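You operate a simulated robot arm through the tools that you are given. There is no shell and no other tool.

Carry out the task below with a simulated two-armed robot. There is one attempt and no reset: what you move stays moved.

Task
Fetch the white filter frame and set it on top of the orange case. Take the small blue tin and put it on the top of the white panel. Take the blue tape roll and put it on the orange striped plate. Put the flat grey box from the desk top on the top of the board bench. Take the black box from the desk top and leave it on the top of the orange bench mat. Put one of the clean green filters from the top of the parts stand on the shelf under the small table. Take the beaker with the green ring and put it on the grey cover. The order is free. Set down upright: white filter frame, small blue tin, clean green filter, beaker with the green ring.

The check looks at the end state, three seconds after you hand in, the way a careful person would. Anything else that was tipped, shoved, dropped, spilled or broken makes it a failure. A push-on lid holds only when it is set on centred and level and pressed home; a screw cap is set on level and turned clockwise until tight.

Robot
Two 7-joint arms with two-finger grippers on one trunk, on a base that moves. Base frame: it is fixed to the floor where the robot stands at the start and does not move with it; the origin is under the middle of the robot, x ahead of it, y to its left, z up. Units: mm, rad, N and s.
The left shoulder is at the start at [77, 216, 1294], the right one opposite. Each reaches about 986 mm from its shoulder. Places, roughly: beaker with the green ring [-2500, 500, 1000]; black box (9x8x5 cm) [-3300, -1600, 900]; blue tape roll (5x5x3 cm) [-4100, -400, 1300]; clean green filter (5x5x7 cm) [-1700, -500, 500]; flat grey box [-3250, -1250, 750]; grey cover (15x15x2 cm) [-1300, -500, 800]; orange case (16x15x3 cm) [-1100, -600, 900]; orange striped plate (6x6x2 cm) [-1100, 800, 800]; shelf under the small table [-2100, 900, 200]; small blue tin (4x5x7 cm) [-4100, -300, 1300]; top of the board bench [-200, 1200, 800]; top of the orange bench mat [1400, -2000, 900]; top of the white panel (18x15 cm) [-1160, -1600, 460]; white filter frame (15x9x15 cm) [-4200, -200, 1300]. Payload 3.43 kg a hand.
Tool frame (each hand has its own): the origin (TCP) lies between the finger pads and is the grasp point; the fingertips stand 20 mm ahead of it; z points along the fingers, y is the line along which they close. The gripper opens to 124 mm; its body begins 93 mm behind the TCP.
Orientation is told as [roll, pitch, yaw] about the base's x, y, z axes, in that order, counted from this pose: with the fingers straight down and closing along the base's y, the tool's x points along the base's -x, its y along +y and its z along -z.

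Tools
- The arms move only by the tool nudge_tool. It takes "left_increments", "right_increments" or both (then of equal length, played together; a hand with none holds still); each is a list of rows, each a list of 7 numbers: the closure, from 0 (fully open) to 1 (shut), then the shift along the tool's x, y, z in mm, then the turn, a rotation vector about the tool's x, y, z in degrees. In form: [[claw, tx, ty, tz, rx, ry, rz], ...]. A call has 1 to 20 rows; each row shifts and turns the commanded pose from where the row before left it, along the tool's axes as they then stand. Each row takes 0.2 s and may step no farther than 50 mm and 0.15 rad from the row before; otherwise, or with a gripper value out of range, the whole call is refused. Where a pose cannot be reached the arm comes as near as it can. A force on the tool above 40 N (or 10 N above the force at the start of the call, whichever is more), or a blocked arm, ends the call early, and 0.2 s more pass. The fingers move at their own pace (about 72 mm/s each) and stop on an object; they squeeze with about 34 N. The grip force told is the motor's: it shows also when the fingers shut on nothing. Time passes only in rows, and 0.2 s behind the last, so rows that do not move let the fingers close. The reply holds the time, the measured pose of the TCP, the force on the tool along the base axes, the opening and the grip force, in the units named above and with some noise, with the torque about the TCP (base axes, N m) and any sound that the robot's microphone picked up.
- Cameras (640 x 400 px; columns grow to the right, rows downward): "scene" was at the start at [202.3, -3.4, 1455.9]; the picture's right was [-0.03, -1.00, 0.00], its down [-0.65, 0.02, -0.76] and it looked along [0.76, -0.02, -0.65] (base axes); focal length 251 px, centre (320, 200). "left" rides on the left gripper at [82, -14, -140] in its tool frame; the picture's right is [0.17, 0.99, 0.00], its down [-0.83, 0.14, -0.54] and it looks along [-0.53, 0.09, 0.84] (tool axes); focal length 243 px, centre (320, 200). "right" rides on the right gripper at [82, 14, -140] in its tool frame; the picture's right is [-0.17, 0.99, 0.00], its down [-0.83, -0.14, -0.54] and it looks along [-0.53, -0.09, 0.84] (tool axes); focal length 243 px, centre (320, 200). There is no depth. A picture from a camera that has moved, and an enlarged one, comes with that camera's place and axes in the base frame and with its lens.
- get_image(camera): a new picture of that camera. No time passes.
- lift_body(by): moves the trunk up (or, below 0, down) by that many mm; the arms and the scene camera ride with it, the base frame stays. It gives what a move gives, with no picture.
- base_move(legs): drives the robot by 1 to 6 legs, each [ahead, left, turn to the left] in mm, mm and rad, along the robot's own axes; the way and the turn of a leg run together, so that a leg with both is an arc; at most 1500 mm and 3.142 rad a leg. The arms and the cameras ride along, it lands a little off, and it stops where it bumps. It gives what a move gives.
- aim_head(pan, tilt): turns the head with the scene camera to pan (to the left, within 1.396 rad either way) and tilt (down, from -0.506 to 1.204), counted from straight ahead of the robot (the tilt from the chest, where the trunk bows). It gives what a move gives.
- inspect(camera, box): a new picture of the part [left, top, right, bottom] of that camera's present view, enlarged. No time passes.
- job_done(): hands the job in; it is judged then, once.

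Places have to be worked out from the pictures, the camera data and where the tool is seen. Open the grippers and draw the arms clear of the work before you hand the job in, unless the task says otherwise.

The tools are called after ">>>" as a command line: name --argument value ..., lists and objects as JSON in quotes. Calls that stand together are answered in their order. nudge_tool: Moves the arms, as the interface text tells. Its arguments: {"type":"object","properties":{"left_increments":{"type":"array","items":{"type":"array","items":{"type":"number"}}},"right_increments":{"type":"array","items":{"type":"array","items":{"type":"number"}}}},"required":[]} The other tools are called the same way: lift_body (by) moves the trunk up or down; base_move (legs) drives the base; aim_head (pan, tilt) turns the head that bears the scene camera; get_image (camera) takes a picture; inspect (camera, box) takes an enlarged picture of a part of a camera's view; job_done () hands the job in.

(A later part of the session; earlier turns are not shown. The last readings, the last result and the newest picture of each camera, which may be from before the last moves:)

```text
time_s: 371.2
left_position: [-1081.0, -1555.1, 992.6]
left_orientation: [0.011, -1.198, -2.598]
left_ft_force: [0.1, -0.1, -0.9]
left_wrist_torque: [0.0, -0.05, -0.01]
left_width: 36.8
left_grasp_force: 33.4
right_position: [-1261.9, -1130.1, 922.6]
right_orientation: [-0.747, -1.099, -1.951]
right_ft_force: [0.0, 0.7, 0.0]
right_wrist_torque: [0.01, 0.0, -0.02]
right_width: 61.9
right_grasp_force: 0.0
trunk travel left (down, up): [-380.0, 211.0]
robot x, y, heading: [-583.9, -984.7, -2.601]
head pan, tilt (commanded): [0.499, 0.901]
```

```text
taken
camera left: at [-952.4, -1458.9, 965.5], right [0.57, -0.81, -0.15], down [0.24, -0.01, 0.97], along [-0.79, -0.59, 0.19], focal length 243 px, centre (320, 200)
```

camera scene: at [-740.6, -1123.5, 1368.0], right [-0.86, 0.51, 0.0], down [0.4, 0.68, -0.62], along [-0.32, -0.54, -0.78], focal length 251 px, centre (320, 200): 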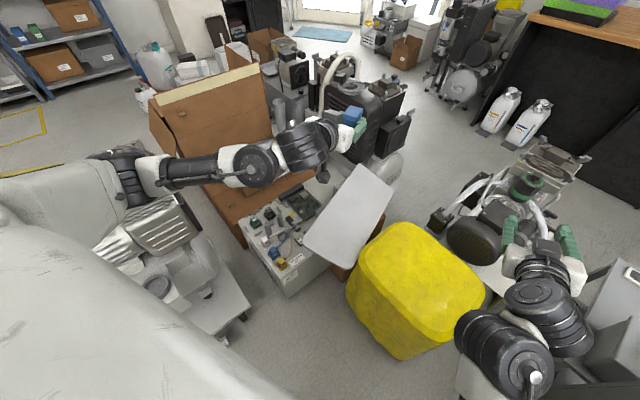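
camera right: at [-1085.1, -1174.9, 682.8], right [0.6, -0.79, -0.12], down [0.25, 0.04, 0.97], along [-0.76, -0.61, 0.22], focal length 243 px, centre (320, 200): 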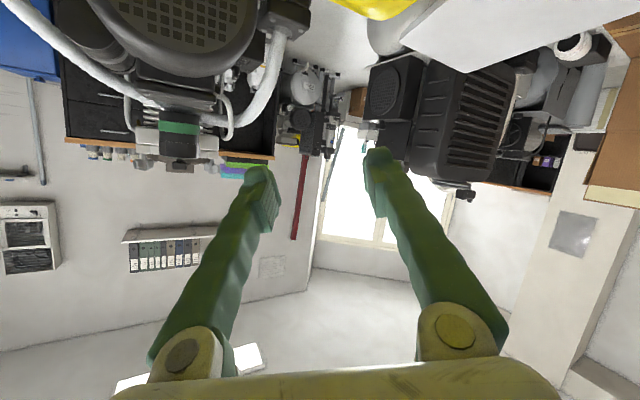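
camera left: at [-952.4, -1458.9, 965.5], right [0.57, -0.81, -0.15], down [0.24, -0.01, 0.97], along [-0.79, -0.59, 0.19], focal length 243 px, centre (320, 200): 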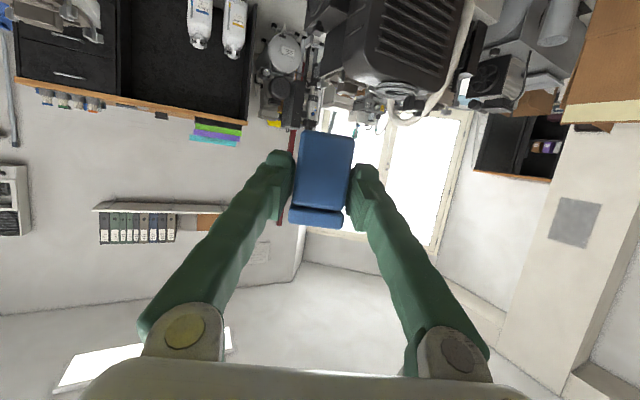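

Good posture. I lower the left hand with the arm: 200 mm first.

>>> nudge_tool --left_increments '[[1, 37.2, 0, 14.5, 0, 0, 0], [1, 37.2, 0, 14.5, 0, 0, 0], [1, 37.2, 0, 14.5, 0, 0, 0], [1, 37.2, 0, 14.5, 0, 0, 0], [1, 37.2, 0, 14.5, 0, 0, 0]]'

>>> get_image --camera "scene"

>>> get_image --camera "left"

```text
time_s: 372.4
left_position: [-1081.9, -1555.8, 792.9]
left_orientation: [0.009, -1.198, -2.593]
left_ft_force: [0.1, 0.9, -1.0]
left_wrist_torque: [-0.02, -0.02, 0.01]
left_width: 36.9
left_grasp_force: 34.1
right_position: [-1262.5, -1129.6, 922.2]
right_orientation: [-0.745, -1.101, -1.953]
right_ft_force: [-0.7, -0.9, 0.0]
right_wrist_torque: [-0.01, -0.05, 0.01]
right_width: 62.1
right_grasp_force: 0.1
trunk travel left (down, up): [-380.0, 211.0]
robot x, y, heading: [-584.5, -981.8, -2.601]
head pan, tilt (commanded): [0.499, 0.901]
```

```text
taken
camera scene: at [-741.8, -1122.6, 1368.0], right [-0.86, 0.51, 0.0], down [0.4, 0.68, -0.62], along [-0.31, -0.54, -0.78], focal length 251 px, centre (320, 200)
```

scene: 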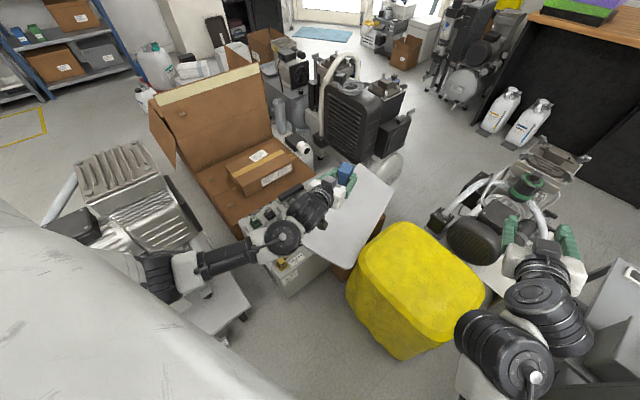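

```text
taken
camera left: at [-953.3, -1460.2, 766.5], right [0.57, -0.81, -0.15], down [0.24, -0.01, 0.97], along [-0.78, -0.59, 0.19], focal length 243 px, centre (320, 200)
```

left: 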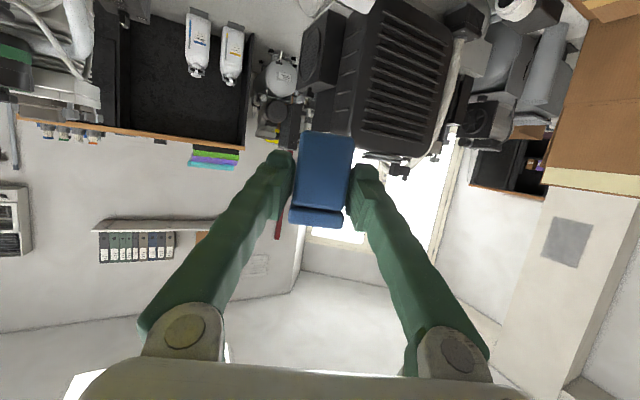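

Still clear (elbow stays ≈250 mm from the compressor). Lower another 180 mm.

>>> nudge_tool --left_increments '[[1, 33.5, 0, 13.1, 0, 0, 0], [1, 33.5, 0, 13.1, 0, 0, 0], [1, 33.5, 0, 13.1, 0, 0, 0], [1, 33.5, 0, 13.1, 0, 0, 0], [1, 33.5, 0, 13.1, 0, 0, 0]]'

>>> get_image --camera "scene"

>>> get_image --camera "left"

```text
time_s: 373.6
left_position: [-1084.5, -1556.1, 611.7]
left_orientation: [0.007, -1.199, -2.591]
left_ft_force: [-1.7, 1.5, -0.9]
left_wrist_torque: [0.0, -0.04, 0.0]
left_width: 36.7
left_grasp_force: 34.0
right_position: [-1262.9, -1129.7, 921.9]
right_orientation: [-0.746, -1.098, -1.953]
right_ft_force: [-0.6, 0.4, -0.2]
right_wrist_torque: [0.01, -0.02, 0.02]
right_width: 61.9
right_grasp_force: 0.0
trunk travel left (down, up): [-380.0, 211.0]
robot x, y, heading: [-586.8, -986.1, -2.602]
head pan, tilt (commanded): [0.499, 0.901]
```

```text
taken
camera scene: at [-742.1, -1122.9, 1367.9], right [-0.86, 0.51, 0.0], down [0.4, 0.68, -0.62], along [-0.31, -0.54, -0.78], focal length 251 px, centre (320, 200)
```

scene: 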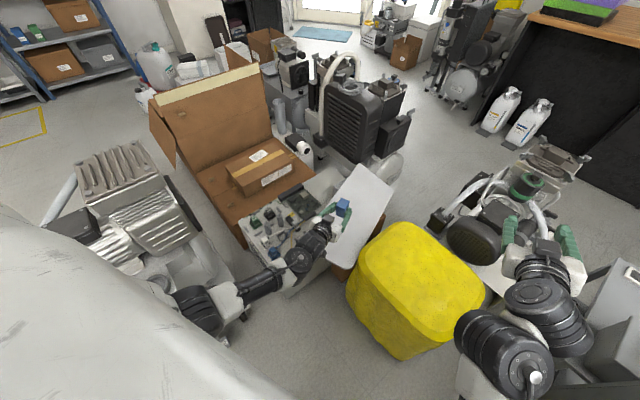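

```text
taken
camera left: at [-955.3, -1459.6, 585.6], right [0.57, -0.81, -0.15], down [0.24, -0.01, 0.97], along [-0.78, -0.59, 0.19], focal length 243 px, centre (320, 200)
```

left: 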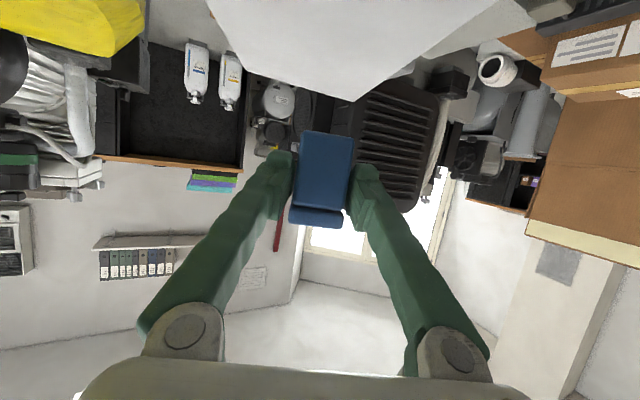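

I zoom on the tin over the panel.

>>> inspect --camera "scene" --box '[240, 150, 420, 290]'

```text
2.86 times, centred on (330, 220) of scene
camera zoom: at [-742.1, -1122.9, 1367.9], right [-0.86, 0.51, 0.0], down [0.4, 0.68, -0.62], along [-0.31, -0.54, -0.78], focal length 717 px, centre (291, 143)
```

zoom: 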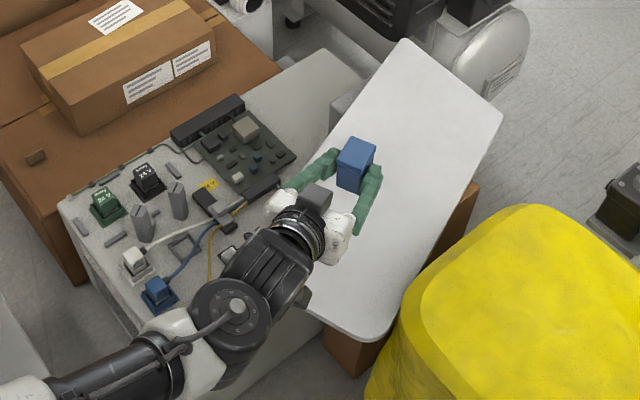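

Tin is over the panel, the hand clear of the control unit. I shift 13 mm right and lower 65 mm.

>>> nudge_tool --left_increments '[[1, 20.2, -4.5, 7.8, 0, 0, 0], [1, 20.2, -4.5, 7.8, 0, 0, 0], [1, 20.2, -4, 7.8, 0, 0, 0]]'

>>> get_image --camera "left"

>>> inspect --camera "scene" --box '[240, 150, 420, 290]'

```text
time_s: 374.4
left_position: [-1090.3, -1545.3, 547.5]
left_orientation: [0.007, -1.198, -2.595]
left_ft_force: [1.2, 1.0, -1.3]
left_wrist_torque: [0.03, 0.01, 0.02]
left_width: 36.7
left_grasp_force: 33.7
right_position: [-1262.0, -1130.1, 922.0]
right_orientation: [-0.744, -1.101, -1.954]
right_ft_force: [-0.4, 0.6, -0.1]
right_wrist_torque: [-0.01, 0.02, 0.02]
right_width: 62.1
right_grasp_force: 0.0
trunk travel left (down, up): [-380.0, 211.0]
robot x, y, heading: [-584.7, -985.6, -2.609]
head pan, tilt (commanded): [0.499, 0.901]
```

```text
taken
camera left: at [-961.7, -1449.1, 521.0], right [0.57, -0.81, -0.15], down [0.24, -0.01, 0.97], along [-0.78, -0.59, 0.19], focal length 243 px, centre (320, 200)
```

left: 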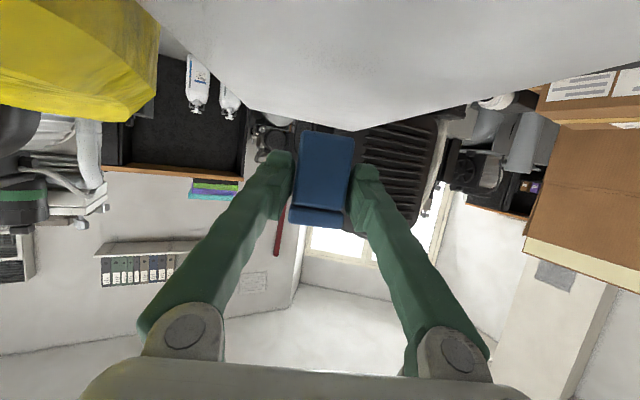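

```text
2.86 times, centred on (330, 220) of scene
camera zoom: at [-742.2, -1122.9, 1367.9], right [-0.86, 0.51, 0.0], down [0.4, 0.68, -0.62], along [-0.31, -0.54, -0.78], focal length 717 px, centre (291, 143)
```

zoom: 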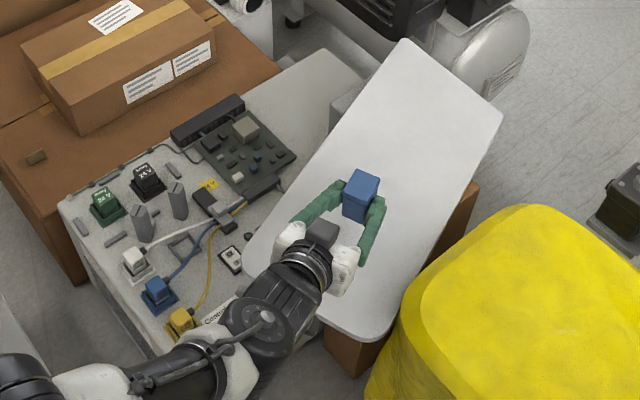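

Panel top is ≈458. I lower 28 mm, then use fine steps.

>>> nudge_tool --left_increments '[[1, 13, 0, 5.1, 0, 0, 0], [1, 13, 0, 5.1, 0, 0, 0]]'

>>> inspect --camera "left" --box '[220, 60, 420, 185]'

```text
time_s: 375.1
left_position: [-1089.3, -1544.7, 518.2]
left_orientation: [0.004, -1.197, -2.592]
left_ft_force: [0.3, 0.2, -1.5]
left_wrist_torque: [-0.04, 0.07, -0.05]
left_width: 36.5
left_grasp_force: 33.7
right_position: [-1263.6, -1130.4, 921.8]
right_orientation: [-0.744, -1.099, -1.953]
right_ft_force: [0.1, 0.5, -0.3]
right_wrist_torque: [0.02, 0.02, -0.03]
right_width: 62.0
right_grasp_force: 0.0
trunk travel left (down, up): [-380.0, 211.0]
robot x, y, heading: [-582.3, -985.1, -2.604]
head pan, tilt (commanded): [0.499, 0.901]
```

```text
3.20 times, centred on (320, 122) of left
camera zoom: at [-961.2, -1447.9, 492.5], right [0.57, -0.81, -0.15], down [0.24, -0.01, 0.97], along [-0.78, -0.59, 0.19], focal length 776 px, centre (320, 448)
```

zoom: 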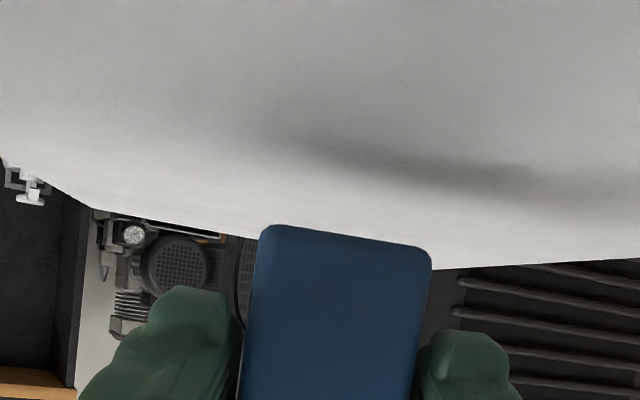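

A shadow gap remains (~10 mm). I lower in 3 mm steps.

>>> nudge_tool --left_increments '[[1, 2.8, 0, 1.1, 0, 0, 0], [1, 2.8, 0, 1.1, 0, 0, 0], [1, 0, 0, 0, 0, 0, 0]]'

>>> inspect --camera "left" --box '[220, 60, 420, 185]'

```text
time_s: 375.9
left_position: [-1087.6, -1544.3, 517.0]
left_orientation: [0.006, -1.198, -2.592]
left_ft_force: [0.3, 0.7, -0.5]
left_wrist_torque: [-0.02, -0.03, 0.01]
left_width: 36.3
left_grasp_force: 33.9
right_position: [-1263.0, -1130.8, 922.0]
right_orientation: [-0.744, -1.099, -1.953]
right_ft_force: [0.1, -0.1, 0.2]
right_wrist_torque: [-0.01, 0.0, -0.03]
right_width: 62.0
right_grasp_force: 0.1
trunk travel left (down, up): [-380.0, 211.0]
robot x, y, heading: [-584.5, -986.7, -2.601]
head pan, tilt (commanded): [0.499, 0.901]
```

```text
3.20 times, centred on (320, 122) of left
camera zoom: at [-959.4, -1448.6, 489.7], right [0.57, -0.81, -0.15], down [0.24, -0.01, 0.97], along [-0.78, -0.59, 0.19], focal length 776 px, centre (320, 448)
```

zoom: 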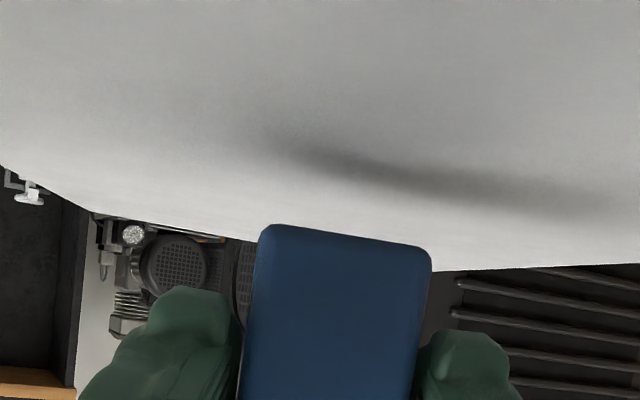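

The hand moved only ~2 mm of the commanded 6, without tool force – maybe a forearm link touches something. I check the scene view.

>>> inspect --camera "scene" --box '[160, 190, 400, 340]'

>>> nudge_tool --left_increments '[[1, 0, 0, 0, 0, 0, 0], [1, 0, 0, 0, 0, 0, 0]]'

```text
2.67 times, centred on (280, 265) of scene
camera zoom: at [-741.5, -1122.9, 1368.0], right [-0.86, 0.51, 0.0], down [0.4, 0.68, -0.62], along [-0.31, -0.54, -0.78], focal length 669 px, centre (427, 27)
```

zoom: 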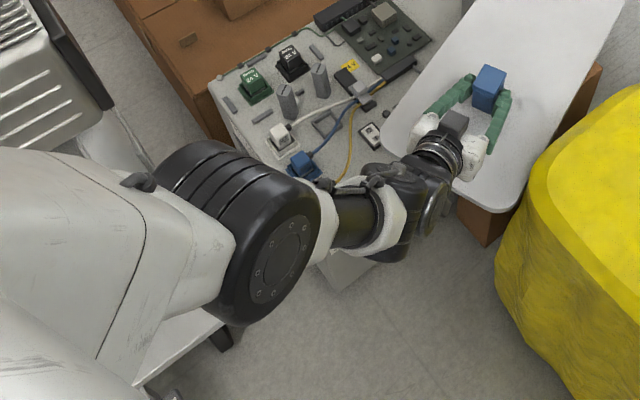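

```text
time_s: 376.4
left_position: [-1086.8, -1545.1, 515.4]
left_orientation: [0.007, -1.198, -2.592]
left_ft_force: [0.1, -0.3, -1.8]
left_wrist_torque: [0.04, -0.01, 0.02]
left_width: 36.5
left_grasp_force: 34.5
right_position: [-1263.3, -1129.7, 922.8]
right_orientation: [-0.745, -1.099, -1.953]
right_ft_force: [0.7, 0.6, 0.0]
right_wrist_torque: [0.04, 0.0, 0.02]
right_width: 61.9
right_grasp_force: 0.1
trunk travel left (down, up): [-380.0, 211.0]
robot x, y, heading: [-585.1, -984.5, -2.601]
head pan, tilt (commanded): [0.499, 0.901]
```

Let me command 4 mm more and watch whether the hand follows.

>>> nudge_tool --left_increments '[[1, 1.9, 0, 0.7, 0, 0, 0], [1, 1.9, 0, 0.7, 0, 0, 0], [1, 0, 0, 0, 0, 0, 0], [1, 0, 0, 0, 0, 0, 0]]'

>>> inspect --camera "left" --box '[220, 60, 420, 185]'

```text
time_s: 377.4
left_position: [-1087.9, -1544.5, 515.6]
left_orientation: [0.005, -1.196, -2.592]
left_ft_force: [-0.2, -0.3, -1.1]
left_wrist_torque: [0.03, -0.02, 0.04]
left_width: 36.6
left_grasp_force: 34.0
left hand out of reach, approached as far as the arm can: row 1
right_position: [-1263.3, -1130.5, 922.4]
right_orientation: [-0.745, -1.1, -1.954]
right_ft_force: [0.4, 0.3, -0.1]
right_wrist_torque: [0.0, -0.03, -0.01]
right_width: 62.2
right_grasp_force: 0.1
trunk travel left (down, up): [-380.0, 211.0]
robot x, y, heading: [-584.2, -983.9, -2.608]
head pan, tilt (commanded): [0.499, 0.901]
```

```text
3.20 times, centred on (320, 122) of left
camera zoom: at [-958.2, -1448.2, 488.8], right [0.57, -0.81, -0.15], down [0.24, -0.01, 0.97], along [-0.78, -0.59, 0.19], focal length 776 px, centre (320, 448)
```

zoom: 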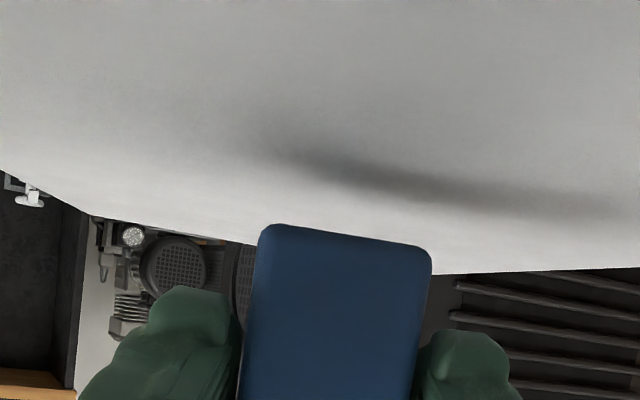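

The arm is at its reach limit; I use the trunk for the last millimetres: lower 6 mm.

>>> lift_body --by -6

>>> inspect --camera "left" --box '[220, 60, 420, 185]'

```text
time_s: 378.0
left_position: [-1087.6, -1544.9, 508.6]
left_orientation: [0.006, -1.196, -2.591]
left_ft_force: [0.8, 0.3, -1.1]
left_wrist_torque: [-0.02, -0.04, -0.02]
left_width: 36.4
left_grasp_force: 33.8
right_position: [-1262.5, -1130.4, 915.2]
right_orientation: [-0.743, -1.099, -1.953]
right_ft_force: [-1.0, 0.9, 0.5]
right_wrist_torque: [0.01, 0.02, -0.01]
right_width: 61.8
right_grasp_force: 0.1
trunk travel left (down, up): [-374.0, 217.0]
robot x, y, heading: [-583.7, -983.1, -2.603]
head pan, tilt (commanded): [0.499, 0.901]
```

```text
3.20 times, centred on (320, 122) of left
camera zoom: at [-958.6, -1449.0, 482.7], right [0.57, -0.81, -0.15], down [0.24, -0.01, 0.97], along [-0.78, -0.59, 0.19], focal length 776 px, centre (320, 448)
```

zoom: 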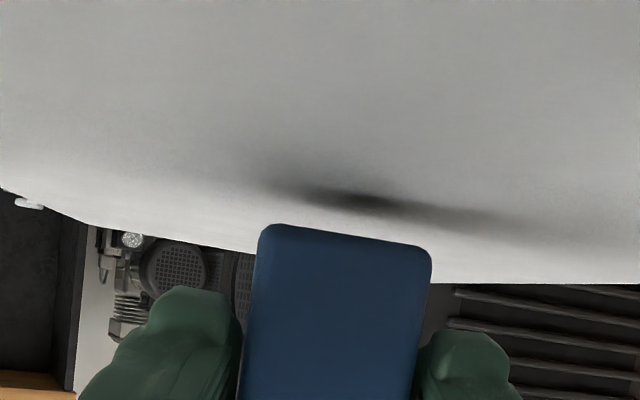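

Getting closer (shadow sharpening). Lower 4 mm more.

>>> lift_body --by -4

>>> inspect --camera "left" --box '[220, 60, 420, 185]'

```text
time_s: 378.5
left_position: [-1088.2, -1544.7, 504.9]
left_orientation: [0.006, -1.198, -2.591]
left_ft_force: [-0.1, 0.0, -0.5]
left_wrist_torque: [0.03, -0.01, -0.01]
left_width: 36.9
left_grasp_force: 34.5
right_position: [-1261.5, -1130.2, 912.2]
right_orientation: [-0.745, -1.1, -1.954]
right_ft_force: [-0.2, 0.1, -0.9]
right_wrist_torque: [0.0, 0.0, -0.01]
right_width: 62.3
right_grasp_force: 0.1
trunk travel left (down, up): [-370.0, 221.0]
robot x, y, heading: [-585.3, -988.5, -2.596]
head pan, tilt (commanded): [0.499, 0.901]
```

```text
3.20 times, centred on (320, 122) of left
camera zoom: at [-958.2, -1449.0, 478.5], right [0.57, -0.81, -0.15], down [0.24, -0.01, 0.97], along [-0.78, -0.59, 0.19], focal length 776 px, centre (320, 448)
```

zoom: 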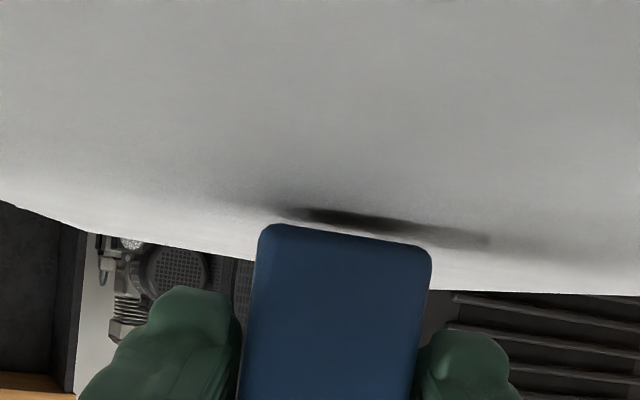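

Nearly touching. Lower 3 mm more.

>>> lift_body --by -3

>>> inspect --camera "left" --box '[220, 60, 420, 185]'

```text
time_s: 379.1
left_position: [-1086.9, -1545.4, 501.6]
left_orientation: [0.007, -1.194, -2.591]
left_ft_force: [-1.0, 0.6, -1.2]
left_wrist_torque: [0.0, -0.03, 0.02]
left_width: 37.0
left_grasp_force: 34.3
right_position: [-1262.1, -1129.6, 909.1]
right_orientation: [-0.746, -1.1, -1.952]
right_ft_force: [0.0, 0.2, -0.1]
right_wrist_torque: [0.02, -0.01, -0.01]
right_width: 62.0
right_grasp_force: 0.0
trunk travel left (down, up): [-367.0, 224.0]
robot x, y, heading: [-585.3, -986.3, -2.603]
head pan, tilt (commanded): [0.499, 0.901]
```

```text
3.20 times, centred on (320, 122) of left
camera zoom: at [-958.1, -1448.9, 475.6], right [0.57, -0.81, -0.15], down [0.24, -0.01, 0.97], along [-0.78, -0.59, 0.19], focal length 776 px, centre (320, 448)
```

zoom: 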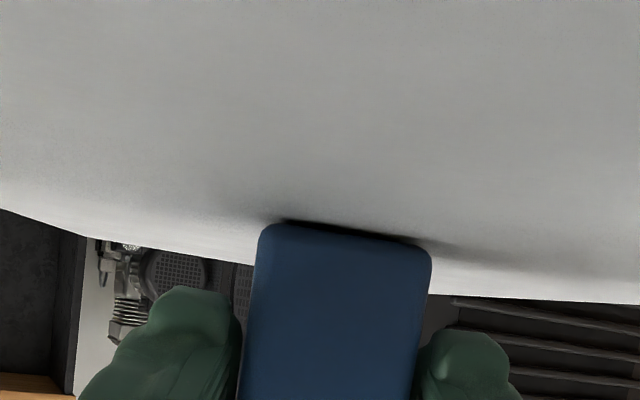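

Practically at contact. One more 2 mm.

>>> lift_body --by -2

>>> inspect --camera "left" --box '[220, 60, 420, 185]'

```text
time_s: 379.6
left_position: [-1086.1, -1546.2, 498.8]
left_orientation: [0.006, -1.197, -2.592]
left_ft_force: [0.0, 0.2, 1.0]
left_wrist_torque: [-0.04, 0.07, -0.03]
left_width: 36.9
left_grasp_force: 34.1
right_position: [-1262.2, -1130.5, 908.8]
right_orientation: [-0.745, -1.102, -1.954]
right_ft_force: [0.4, 0.4, 0.2]
right_wrist_torque: [0.01, 0.02, -0.01]
right_width: 62.1
right_grasp_force: 0.0
trunk travel left (down, up): [-365.0, 226.0]
robot x, y, heading: [-582.8, -986.7, -2.603]
head pan, tilt (commanded): [0.499, 0.901]
```

```text
3.20 times, centred on (320, 122) of left
camera zoom: at [-958.5, -1449.1, 474.2], right [0.57, -0.81, -0.15], down [0.24, -0.01, 0.97], along [-0.78, -0.59, 0.19], focal length 776 px, centre (320, 448)
```

zoom: 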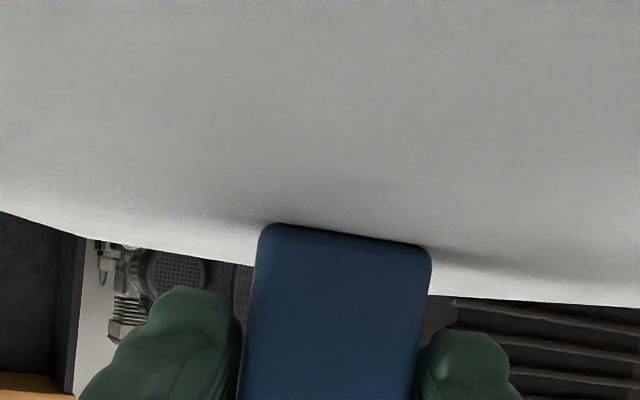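

Contact (force went from -1.2 to +1 N). I open the fingers to release the tin.

>>> nudge_tool --left_increments '[[0.75, 0, 0, 0, 0, 0, 0], [0.55, 0, 0, 0, 0, 0, 0], [0.5, 0, 0, 0, 0, 0, 0]]'

>>> inspect --camera "left" --box '[180, 40, 460, 215]'

>>> inspect --camera "scene" --box '[280, 160, 420, 270]'

```text
time_s: 380.4
left_position: [-1086.0, -1544.6, 499.8]
left_orientation: [0.005, -1.196, -2.591]
left_ft_force: [-0.3, 0.0, 0.8]
left_wrist_torque: [0.0, -0.02, 0.01]
left_width: 62.0
left_grasp_force: 0.1
right_position: [-1260.7, -1128.7, 907.8]
right_orientation: [-0.746, -1.101, -1.953]
right_ft_force: [0.1, -0.4, 0.0]
right_wrist_torque: [0.0, -0.03, 0.02]
right_width: 61.9
right_grasp_force: 0.1
trunk travel left (down, up): [-365.0, 226.0]
robot x, y, heading: [-587.4, -988.7, -2.598]
head pan, tilt (commanded): [0.499, 0.901]
```

```text
2.29 times, centred on (320, 128) of left
camera zoom: at [-958.1, -1448.8, 473.7], right [0.57, -0.81, -0.15], down [0.24, -0.01, 0.97], along [-0.78, -0.59, 0.19], focal length 555 px, centre (320, 366)
```

zoom: 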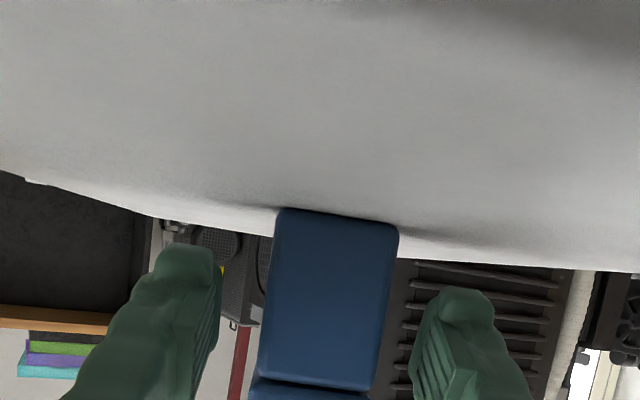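

```text
3.64 times, centred on (350, 215) of scene
camera zoom: at [-744.5, -1124.6, 1353.3], right [-0.86, 0.51, 0.0], down [0.4, 0.68, -0.62], along [-0.31, -0.54, -0.78], focal length 912 px, centre (211, 146)
```

zoom: 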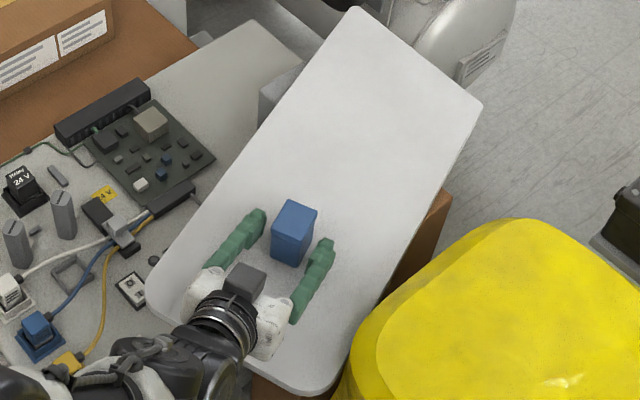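

The tin stands upright on the panel. I withdraw the hand straight back, then raise.

>>> nudge_tool --left_increments '[[0.5, 7.3, 0, -18.6, 0, 0, 0], [0.5, 9.1, 0, -23.3, 0, 0, 0], [0.5, 9.1, 0, -23.3, 0, 0, 0], [0.5, 0, 0, -23, 0, 0, 0]]'

>>> lift_body --by 200

>>> get_image --camera "scene"

```text
time_s: 381.4
left_position: [-1009.0, -1496.9, 509.6]
left_orientation: [0.005, -1.198, -2.592]
left_ft_force: [0.4, -0.3, 0.3]
left_wrist_torque: [0.04, -0.03, -0.02]
left_width: 62.0
left_grasp_force: 0.0
right_position: [-1262.2, -1129.8, 907.6]
right_orientation: [-0.746, -1.102, -1.952]
right_ft_force: [0.1, 0.1, 0.6]
right_wrist_torque: [-0.03, 0.01, 0.02]
right_width: 62.0
right_grasp_force: 0.1
trunk travel left (down, up): [-365.0, 226.0]
robot x, y, heading: [-581.9, -982.8, -2.601]
head pan, tilt (commanded): [0.499, 0.901]
```

```text
time_s: 383.5
left_position: [-1008.2, -1495.9, 708.6]
left_orientation: [0.005, -1.195, -2.591]
left_ft_force: [0.2, -0.4, 0.1]
left_wrist_torque: [0.01, 0.0, -0.01]
left_width: 61.9
left_grasp_force: 0.0
right_position: [-1260.2, -1130.8, 1107.1]
right_orientation: [-0.731, -1.104, -1.965]
right_ft_force: [0.7, -0.2, -0.4]
right_wrist_torque: [-0.01, -0.03, -0.04]
right_width: 61.8
right_grasp_force: 0.0
trunk travel left (down, up): [-565.0, 26.0]
robot x, y, heading: [-581.6, -988.3, -2.598]
head pan, tilt (commanded): [0.499, 0.901]
```

```text
taken
camera scene: at [-657.5, -1072.5, 1574.7], right [-0.86, 0.51, 0.0], down [0.4, 0.68, -0.62], along [-0.31, -0.54, -0.78], focal length 251 px, centre (320, 200)
```

scene: 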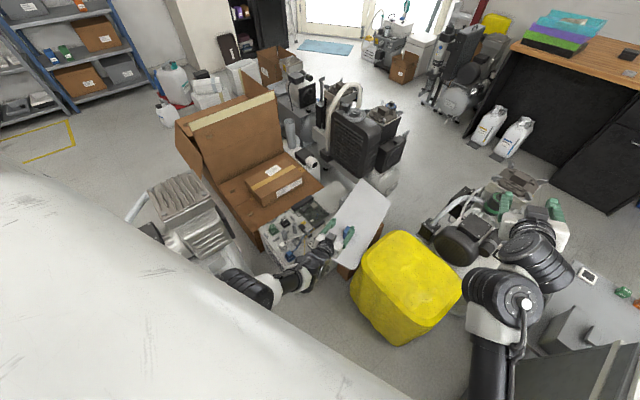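

Trunk is up. Now I raise the left hand with the arm, away from the panel.

>>> nudge_tool --left_increments '[[0.4, -36, 0, -20, 0, 0, 0], [0.4, -36, 0, -20, 0, 0, 0], [0.4, -36, 0, -20, 0, 0, 0], [0.4, -38, 0, -17, 0, 0, 0], [0.4, -38, 0, -17, 0, 0, 0], [0.4, -38, 0, -17, 0, 0, 0], [0.4, -38, 0, -17, 0, 0, 0], [0.4, -38, 0, -17, 0, 0, 0]]'

>>> aim_head --pan 0.2 --tilt 0.8

>>> get_image --camera "scene"

```text
time_s: 385.3
left_position: [-987.6, -1485.5, 1039.0]
left_orientation: [0.006, -1.197, -2.592]
left_ft_force: [0.4, -0.5, -0.7]
left_wrist_torque: [0.03, 0.0, 0.0]
left_width: 74.3
left_grasp_force: 0.0
right_position: [-1261.7, -1131.1, 1108.0]
right_orientation: [-0.736, -1.103, -1.961]
right_ft_force: [0.1, -0.1, 0.2]
right_wrist_torque: [0.05, 0.04, 0.02]
right_width: 61.8
right_grasp_force: 0.1
trunk travel left (down, up): [-565.0, 26.0]
robot x, y, heading: [-583.2, -984.7, -2.6]
head pan, tilt (commanded): [0.499, 0.901]
```

```text
time_s: 386.1
left_position: [-986.8, -1484.4, 1040.0]
left_orientation: [0.004, -1.196, -2.592]
left_ft_force: [-0.2, -0.2, 0.8]
left_wrist_torque: [0.0, -0.01, 0.02]
left_width: 74.4
left_grasp_force: 0.0
right_position: [-1262.1, -1131.8, 1105.9]
right_orientation: [-0.736, -1.103, -1.962]
right_ft_force: [-0.3, -0.2, -0.4]
right_wrist_torque: [0.02, 0.0, 0.0]
right_width: 62.0
right_grasp_force: 0.2
trunk travel left (down, up): [-565.0, 26.0]
robot x, y, heading: [-582.8, -987.7, -2.605]
head pan, tilt (commanded): [0.201, 0.799]
```

```text
taken
camera scene: at [-678.6, -1061.8, 1582.7], right [-0.68, 0.74, 0.0], down [0.53, 0.48, -0.7], along [-0.51, -0.47, -0.72], focal length 251 px, centre (320, 200)
```

scene: 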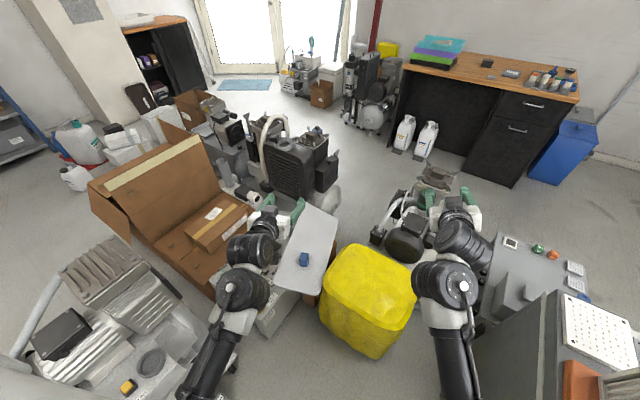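

The tin stands on the panel. I raise the left hand higher for the drive back over the island, then drive back out and along the corridor toward the west.

>>> nudge_tool --left_increments '[[0.4, -40, 0, -15.5, 0, 0, 0], [0.4, -40, 0, -15.5, 0, 0, 0], [0.4, -40, 0, -15.5, 0, 0, 0], [0.4, -40, 0, -15.5, 0, 0, 0]]'

>>> base_move --legs '[[0, 0, 0.21], [-740, 0, 0], [0, 0, 0.97], [-900, 0, 0]]'

>>> aim_head --pan -0.4 --tilt 0.6

>>> get_image --camera "scene"

```text
time_s: 387.1
left_position: [-981.0, -1491.4, 1203.8]
left_orientation: [0.078, -1.189, -2.651]
left_ft_force: [0.0, -0.2, -1.4]
left_wrist_torque: [-0.01, 0.01, -0.01]
left_width: 74.6
left_grasp_force: 0.1
right_position: [-1261.9, -1131.9, 1106.5]
right_orientation: [-0.733, -1.102, -1.962]
right_ft_force: [-0.5, 1.1, -1.0]
right_wrist_torque: [-0.01, 0.04, 0.04]
right_width: 62.1
right_grasp_force: 0.0
trunk travel left (down, up): [-565.0, 26.0]
robot x, y, heading: [-585.5, -986.3, -2.603]
head pan, tilt (commanded): [0.201, 0.799]
```

```text
time_s: 401.9
left_position: [151.3, -143.7, 1206.0]
left_orientation: [0.064, -1.194, -1.459]
left_ft_force: [0.2, -0.1, -0.6]
left_wrist_torque: [0.02, 0.01, -0.01]
left_width: 74.2
left_grasp_force: 0.1
right_position: [-291.0, -262.0, 1107.8]
right_orientation: [-0.735, -1.104, -0.793]
right_ft_force: [-0.6, -0.1, 0.0]
right_wrist_torque: [0.01, 0.0, 0.01]
right_width: 61.9
right_grasp_force: 0.0
trunk travel left (down, up): [-565.0, 26.0]
robot x, y, heading: [-157.1, 418.5, -1.433]
head pan, tilt (commanded): [0.201, 0.799]
```

```text
time_s: 402.9
left_position: [153.5, -143.5, 1205.7]
left_orientation: [0.067, -1.193, -1.462]
left_ft_force: [0.0, -0.2, 0.3]
left_wrist_torque: [0.01, -0.02, 0.04]
left_width: 74.4
left_grasp_force: 0.0
right_position: [-290.0, -260.5, 1107.8]
right_orientation: [-0.735, -1.103, -0.792]
right_ft_force: [-0.9, -0.1, 0.7]
right_wrist_torque: [0.05, -0.01, 0.0]
right_width: 62.3
right_grasp_force: 0.0
trunk travel left (down, up): [-565.0, 26.0]
robot x, y, heading: [-162.9, 417.7, -1.429]
head pan, tilt (commanded): [-0.4, 0.6]
```

```text
taken
camera scene: at [-179.2, 292.8, 1599.6], right [-0.97, 0.26, 0.0], down [0.14, 0.55, -0.82], along [-0.21, -0.8, -0.57], focal length 251 px, centre (320, 200)
```

scene: 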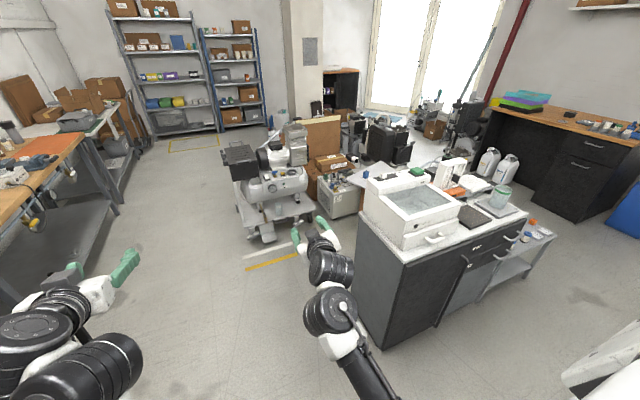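

Good. I continue along the corridor to the west and turn to face the far wall.

>>> base_move --legs '[[0, -1400, 0], [0, -1000, 0], [0, 0, -1.56]]'

>>> aim_head --pan 0.6 --tilt 0.6

>>> get_image --camera "scene"

```text
time_s: 440.6
left_position: [-3115.2, -319.6, 1206.2]
left_orientation: [0.072, -1.194, -2.992]
left_ft_force: [0.6, -1.0, 0.3]
left_wrist_torque: [0.01, 0.01, 0.03]
left_width: 74.2
left_grasp_force: 0.1
right_position: [-3250.9, 119.7, 1108.3]
right_orientation: [-0.736, -1.103, -2.321]
right_ft_force: [-0.1, 0.0, 0.0]
right_wrist_torque: [0.0, 0.02, 0.0]
right_width: 62.1
right_grasp_force: 0.1
trunk travel left (down, up): [-565.0, 26.0]
robot x, y, heading: [-2565.5, 19.2, -2.956]
head pan, tilt (commanded): [-0.4, 0.6]
```

```text
time_s: 441.8
left_position: [-3114.9, -321.7, 1205.9]
left_orientation: [0.074, -1.192, -2.996]
left_ft_force: [0.1, -0.7, 0.1]
left_wrist_torque: [-0.02, -0.02, 0.01]
left_width: 74.5
left_grasp_force: 0.1
right_position: [-3250.5, 118.3, 1107.8]
right_orientation: [-0.734, -1.102, -2.32]
right_ft_force: [0.8, 0.4, -0.4]
right_wrist_torque: [-0.03, 0.02, 0.02]
right_width: 62.2
right_grasp_force: 0.2
trunk travel left (down, up): [-565.0, 26.0]
robot x, y, heading: [-2565.6, 17.6, -2.959]
head pan, tilt (commanded): [0.6, 0.6]
```

```text
taken
camera scene: at [-2667.9, -53.2, 1599.6], right [-0.7, 0.71, 0.0], down [0.4, 0.4, -0.83], along [-0.59, -0.58, -0.56], focal length 251 px, centre (320, 200)
```

scene: 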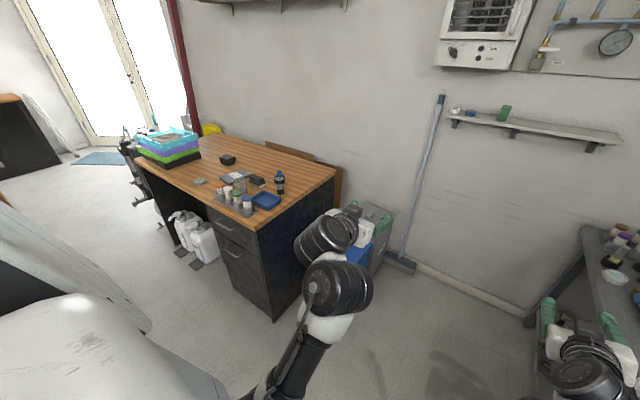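

The desk is in view. I zoom in on its top to identify the black box and flat grey box.

>>> inspect --camera "scene" --box '[130, 120, 310, 240]'

```text
3.33 times, centred on (220, 180) of scene
camera zoom: at [-2667.9, -53.2, 1599.6], right [-0.7, 0.71, 0.0], down [0.4, 0.4, -0.83], along [-0.59, -0.58, -0.56], focal length 836 px, centre (653, 267)
```

zoom: 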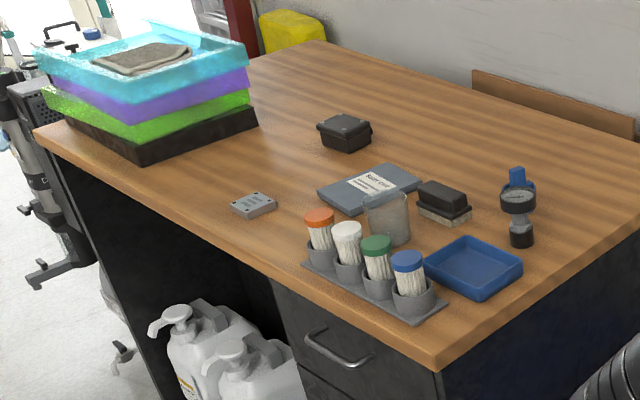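

I identify on the desk: the black box (riveted, ≈(-3319,-1541)), and the flat grey labelled box (≈(-3245,-1331)). I'll fetch both now: right hand for the grey, left hand for the black. I drive in front of the desk.

>>> base_move --legs '[[0, 0, -0.03], [180, 0, 0], [0, 1400, 0]]'

>>> aim_head --pan 0 --tilt 0.75

>>> get_image --camera "scene"

```text
time_s: 462.6
left_position: [-3106.8, -1727.9, 1205.6]
left_orientation: [0.071, -1.194, -3.041]
left_ft_force: [0.3, -0.2, -1.0]
left_wrist_torque: [0.05, -0.01, 0.01]
left_width: 74.1
left_grasp_force: 0.0
right_position: [-3221.6, -1282.0, 1107.4]
right_orientation: [-0.736, -1.104, -2.368]
right_ft_force: [0.0, 0.0, -0.1]
right_wrist_torque: [-0.02, 0.01, 0.0]
right_width: 61.9
right_grasp_force: 0.1
trunk travel left (down, up): [-565.0, 26.0]
robot x, y, heading: [-2540.9, -1415.9, -3.008]
head pan, tilt (commanded): [0.6, 0.6]
```

```text
time_s: 463.6
left_position: [-3107.8, -1727.9, 1206.2]
left_orientation: [0.073, -1.193, -3.042]
left_ft_force: [0.0, -0.3, -0.2]
left_wrist_torque: [0.02, 0.01, 0.04]
left_width: 74.7
left_grasp_force: 0.0
right_position: [-3223.5, -1283.2, 1108.6]
right_orientation: [-0.735, -1.103, -2.367]
right_ft_force: [0.7, 0.2, -0.9]
right_wrist_torque: [0.01, 0.0, 0.02]
right_width: 62.1
right_grasp_force: 0.1
trunk travel left (down, up): [-565.0, 26.0]
robot x, y, heading: [-2540.5, -1413.4, -3.005]
head pan, tilt (commanded): [0.0, 0.75]
```

```text
taken
camera scene: at [-2665.0, -1433.2, 1586.7], right [-0.14, 0.99, 0.0], down [0.68, 0.09, -0.73], along [-0.72, -0.1, -0.68], focal length 251 px, centre (320, 200)
```

scene: 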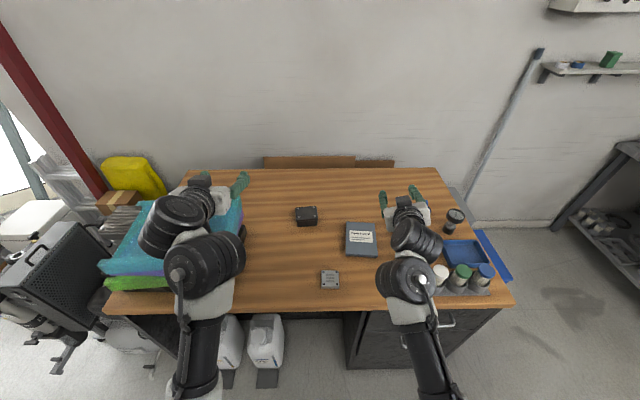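

Excellent frontal view. I zoom in on the two boxes.

>>> inspect --camera "scene" --box '[280, 190, 400, 300]'

```text
3.64 times, centred on (340, 245) of scene
camera zoom: at [-2665.0, -1433.2, 1586.7], right [-0.14, 0.99, 0.0], down [0.68, 0.09, -0.73], along [-0.72, -0.1, -0.68], focal length 912 px, centre (247, 36)
```

zoom: 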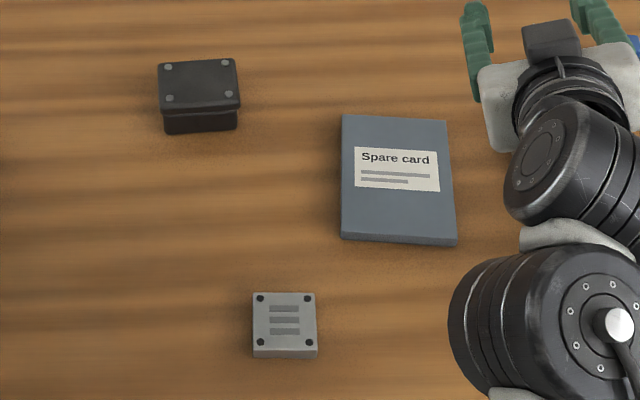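

The labelled "Spare card" is the flat grey box: top ≈(-3251,-1362,863), ≈109×157 mm, thin. Black box top ≈(-3325,-1574,899). I first level the right hand to a pitch of -0.72 facing the desk.

>>> nudge_tool --right_increments '[[0.3, 0, 0, 0, -3, 6.9, 3.3], [0.1, 0, 0, 0, -3, 6.9, 3.3], [0, 0, 0, 0, -3, 6.9, 3.3], [0, 0, 0, 0, -3, 6.9, 3.3]]'

>>> get_image --camera "scene"

>>> get_image --camera "right"

```text
time_s: 464.8
left_position: [-3106.6, -1728.2, 1205.7]
left_orientation: [0.077, -1.195, -3.046]
left_ft_force: [0.1, -0.2, -0.6]
left_wrist_torque: [0.0, 0.03, 0.02]
left_width: 74.3
left_grasp_force: 0.0
right_position: [-3225.0, -1224.7, 1085.5]
right_orientation: [-0.172, -0.748, -2.93]
right_ft_force: [0.3, 0.4, 0.3]
right_wrist_torque: [0.0, -0.01, -0.02]
right_width: 123.9
right_grasp_force: 0.0
right hand out of reach, approached as far as the arm can: row 4
trunk travel left (down, up): [-565.0, 26.0]
robot x, y, heading: [-2542.1, -1413.0, -3.006]
head pan, tilt (commanded): [0.0, 0.75]
stopped in row 4 (right hand): the arm was blocked; the commanded pose is now the measured one
```

```text
taken
camera scene: at [-2664.4, -1432.6, 1586.8], right [-0.13, 0.99, 0.0], down [0.68, 0.09, -0.73], along [-0.72, -0.1, -0.68], focal length 251 px, centre (320, 200)
```

scene: 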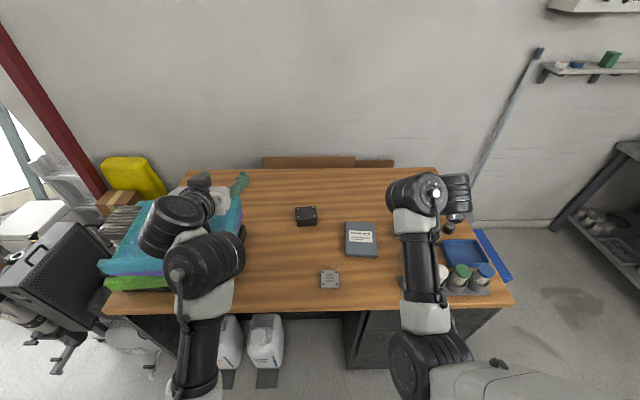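

```text
taken
camera right: at [-3068.0, -1229.4, 1129.1], right [-0.02, -1.0, -0.01], down [-0.24, 0.0, 0.97], along [-0.97, 0.03, -0.24], focal length 243 px, centre (320, 200)
```

right: 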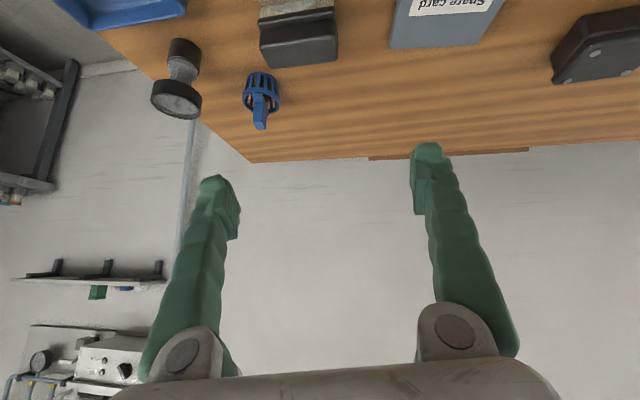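

The right hand is nearly level. I shift it left over the card while lowering slightly and correcting the roll.

>>> nudge_tool --right_increments '[[0, 13, 25, 15, 0, 0, 0], [0, 13, 28, 15, -3.7, 0, 1.3], [0, 13, 28, 15, -3.7, 0, 1.3], [0, 10, 28, 11, 0, 0, 0], [0, 0, 25, 0, 0, 0, 0]]'

>>> get_image --camera "scene"

>>> get_image --camera "right"

```text
time_s: 465.7
left_position: [-3108.5, -1728.1, 1205.3]
left_orientation: [0.075, -1.193, -3.045]
left_ft_force: [-0.3, -0.7, 0.2]
left_wrist_torque: [0.01, -0.04, -0.03]
left_width: 74.3
left_grasp_force: 0.1
right_position: [-3245.2, -1223.7, 1029.5]
right_orientation: [-0.202, -0.773, -2.892]
right_ft_force: [-0.2, 0.5, -0.2]
right_wrist_torque: [0.01, 0.0, -0.03]
right_width: 124.2
right_grasp_force: 0.0
trunk travel left (down, up): [-565.0, 26.0]
robot x, y, heading: [-2541.9, -1412.2, -3.012]
head pan, tilt (commanded): [0.0, 0.75]
stopped in row 4 (right hand): the arm was blocked; the commanded pose is now the measured one
```

```text
taken
camera scene: at [-2664.9, -1432.8, 1586.8], right [-0.13, 0.99, 0.0], down [0.68, 0.09, -0.73], along [-0.72, -0.1, -0.68], focal length 251 px, centre (320, 200)
```

scene: 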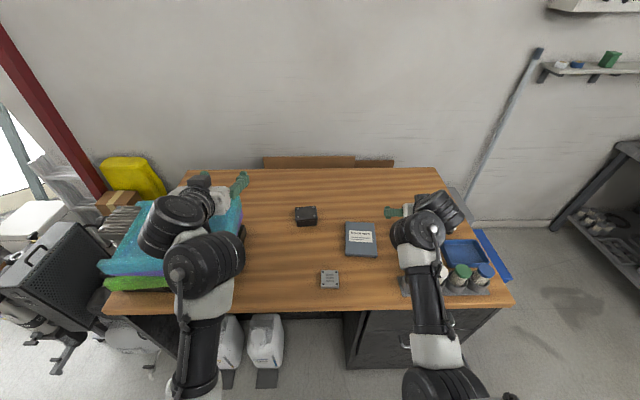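

```text
taken
camera right: at [-3086.6, -1224.6, 1068.1], right [-0.01, -1.0, -0.02], down [-0.2, -0.02, 0.98], along [-0.98, 0.01, -0.2], focal length 243 px, centre (320, 200)
```

right: 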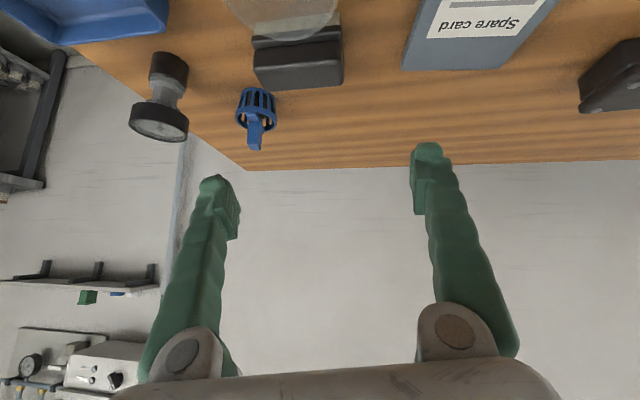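

A link of the right arm seems blocked. I look at its elbow.

>>> aim_head --pan -0.6 --tilt 1.1

>>> get_image --camera "scene"

```text
time_s: 466.7
left_position: [-3107.0, -1728.6, 1205.5]
left_orientation: [0.076, -1.194, -3.046]
left_ft_force: [1.1, -0.5, 0.0]
left_wrist_torque: [-0.01, -0.01, -0.01]
left_width: 74.1
left_grasp_force: 0.2
right_position: [-3246.1, -1222.5, 1030.2]
right_orientation: [-0.199, -0.776, -2.895]
right_ft_force: [-0.4, -0.6, -0.4]
right_wrist_torque: [0.01, -0.03, 0.02]
right_width: 124.1
right_grasp_force: 0.0
trunk travel left (down, up): [-565.0, 26.0]
robot x, y, heading: [-2544.2, -1416.1, -3.008]
head pan, tilt (commanded): [-0.6, 1.1]
```

```text
taken
camera scene: at [-2639.5, -1393.3, 1561.0], right [0.45, 0.89, 0.0], down [0.8, -0.4, -0.45], along [-0.41, 0.2, -0.89], focal length 251 px, centre (320, 200)
```

scene: 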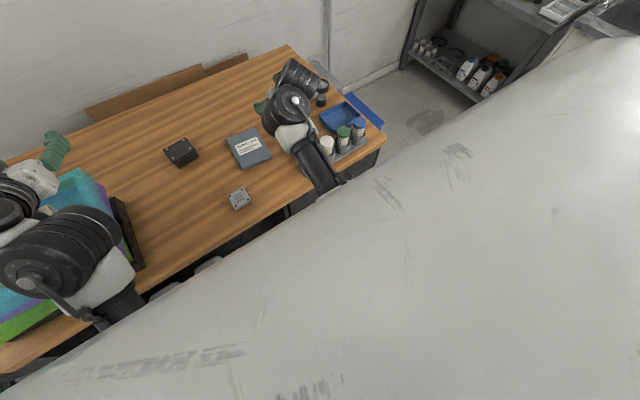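

The low-elbow posture is limiting the right arm. The left arm earlier flipped to a better elbow-high posture when drawn in close and lowered with a horizontal hand; I do the same with the right, high above the desk: first make the hand horizontal, raise and draw it back.

>>> nudge_tool --right_increments '[[0, 0, 0, 0, -1.6, -6.1, 0.8], [0, 0, 0, 0, -1.6, -6.1, 0.8], [0, 0, 0, 0, -1.6, -6.1, 0.8], [0, 0, 0, 0, -1.6, -6.1, 0.8], [0.4, -27, 0, -40, 0, 0, 0], [0.4, -27, 0, -40, 0, 0, 0], [0.4, -27, 0, -40, 0, 0, 0], [0.4, -27, 0, -40, 0, 0, 0]]'

>>> aim_head --pan -0.3 --tilt 0.75

>>> get_image --camera "scene"

```text
time_s: 467.2
left_position: [-3106.8, -1724.8, 1205.7]
left_orientation: [0.082, -1.194, -3.05]
left_ft_force: [0.3, 1.2, -0.8]
left_wrist_torque: [-0.01, 0.02, 0.03]
left_width: 74.2
left_grasp_force: 0.1
right_position: [-3266.7, -1121.2, 1056.0]
right_orientation: [-0.508, -0.923, -2.644]
right_ft_force: [-0.9, 0.2, 0.0]
right_wrist_torque: [-0.02, 0.01, -0.01]
right_width: 123.8
right_grasp_force: 0.1
trunk travel left (down, up): [-565.0, 26.0]
robot x, y, heading: [-2541.1, -1417.3, -3.002]
head pan, tilt (commanded): [-0.6, 1.1]
stopped in row 2 (right hand): the arm was blocked; the commanded pose is now the measured one
```

```text
time_s: 468.1
left_position: [-3109.3, -1728.6, 1205.9]
left_orientation: [0.075, -1.195, -3.043]
left_ft_force: [0.4, -0.3, 0.0]
left_wrist_torque: [0.0, 0.02, 0.0]
left_width: 74.1
left_grasp_force: 0.0
right_position: [-3267.3, -1122.5, 1056.0]
right_orientation: [-0.511, -0.923, -2.645]
right_ft_force: [0.2, -0.2, -0.1]
right_wrist_torque: [0.0, -0.02, 0.01]
right_width: 124.0
right_grasp_force: 0.1
trunk travel left (down, up): [-565.0, 26.0]
robot x, y, heading: [-2545.4, -1417.9, -3.008]
head pan, tilt (commanded): [-0.3, 0.75]
```

```text
taken
camera scene: at [-2664.8, -1408.8, 1586.7], right [0.17, 0.99, 0.0], down [0.67, -0.11, -0.73], along [-0.72, 0.12, -0.68], focal length 251 px, centre (320, 200)
```

scene: 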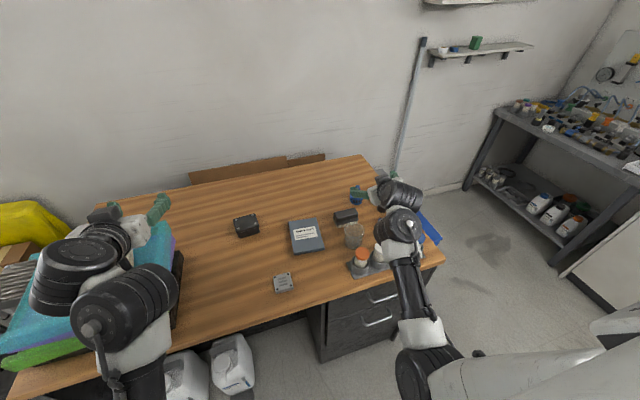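

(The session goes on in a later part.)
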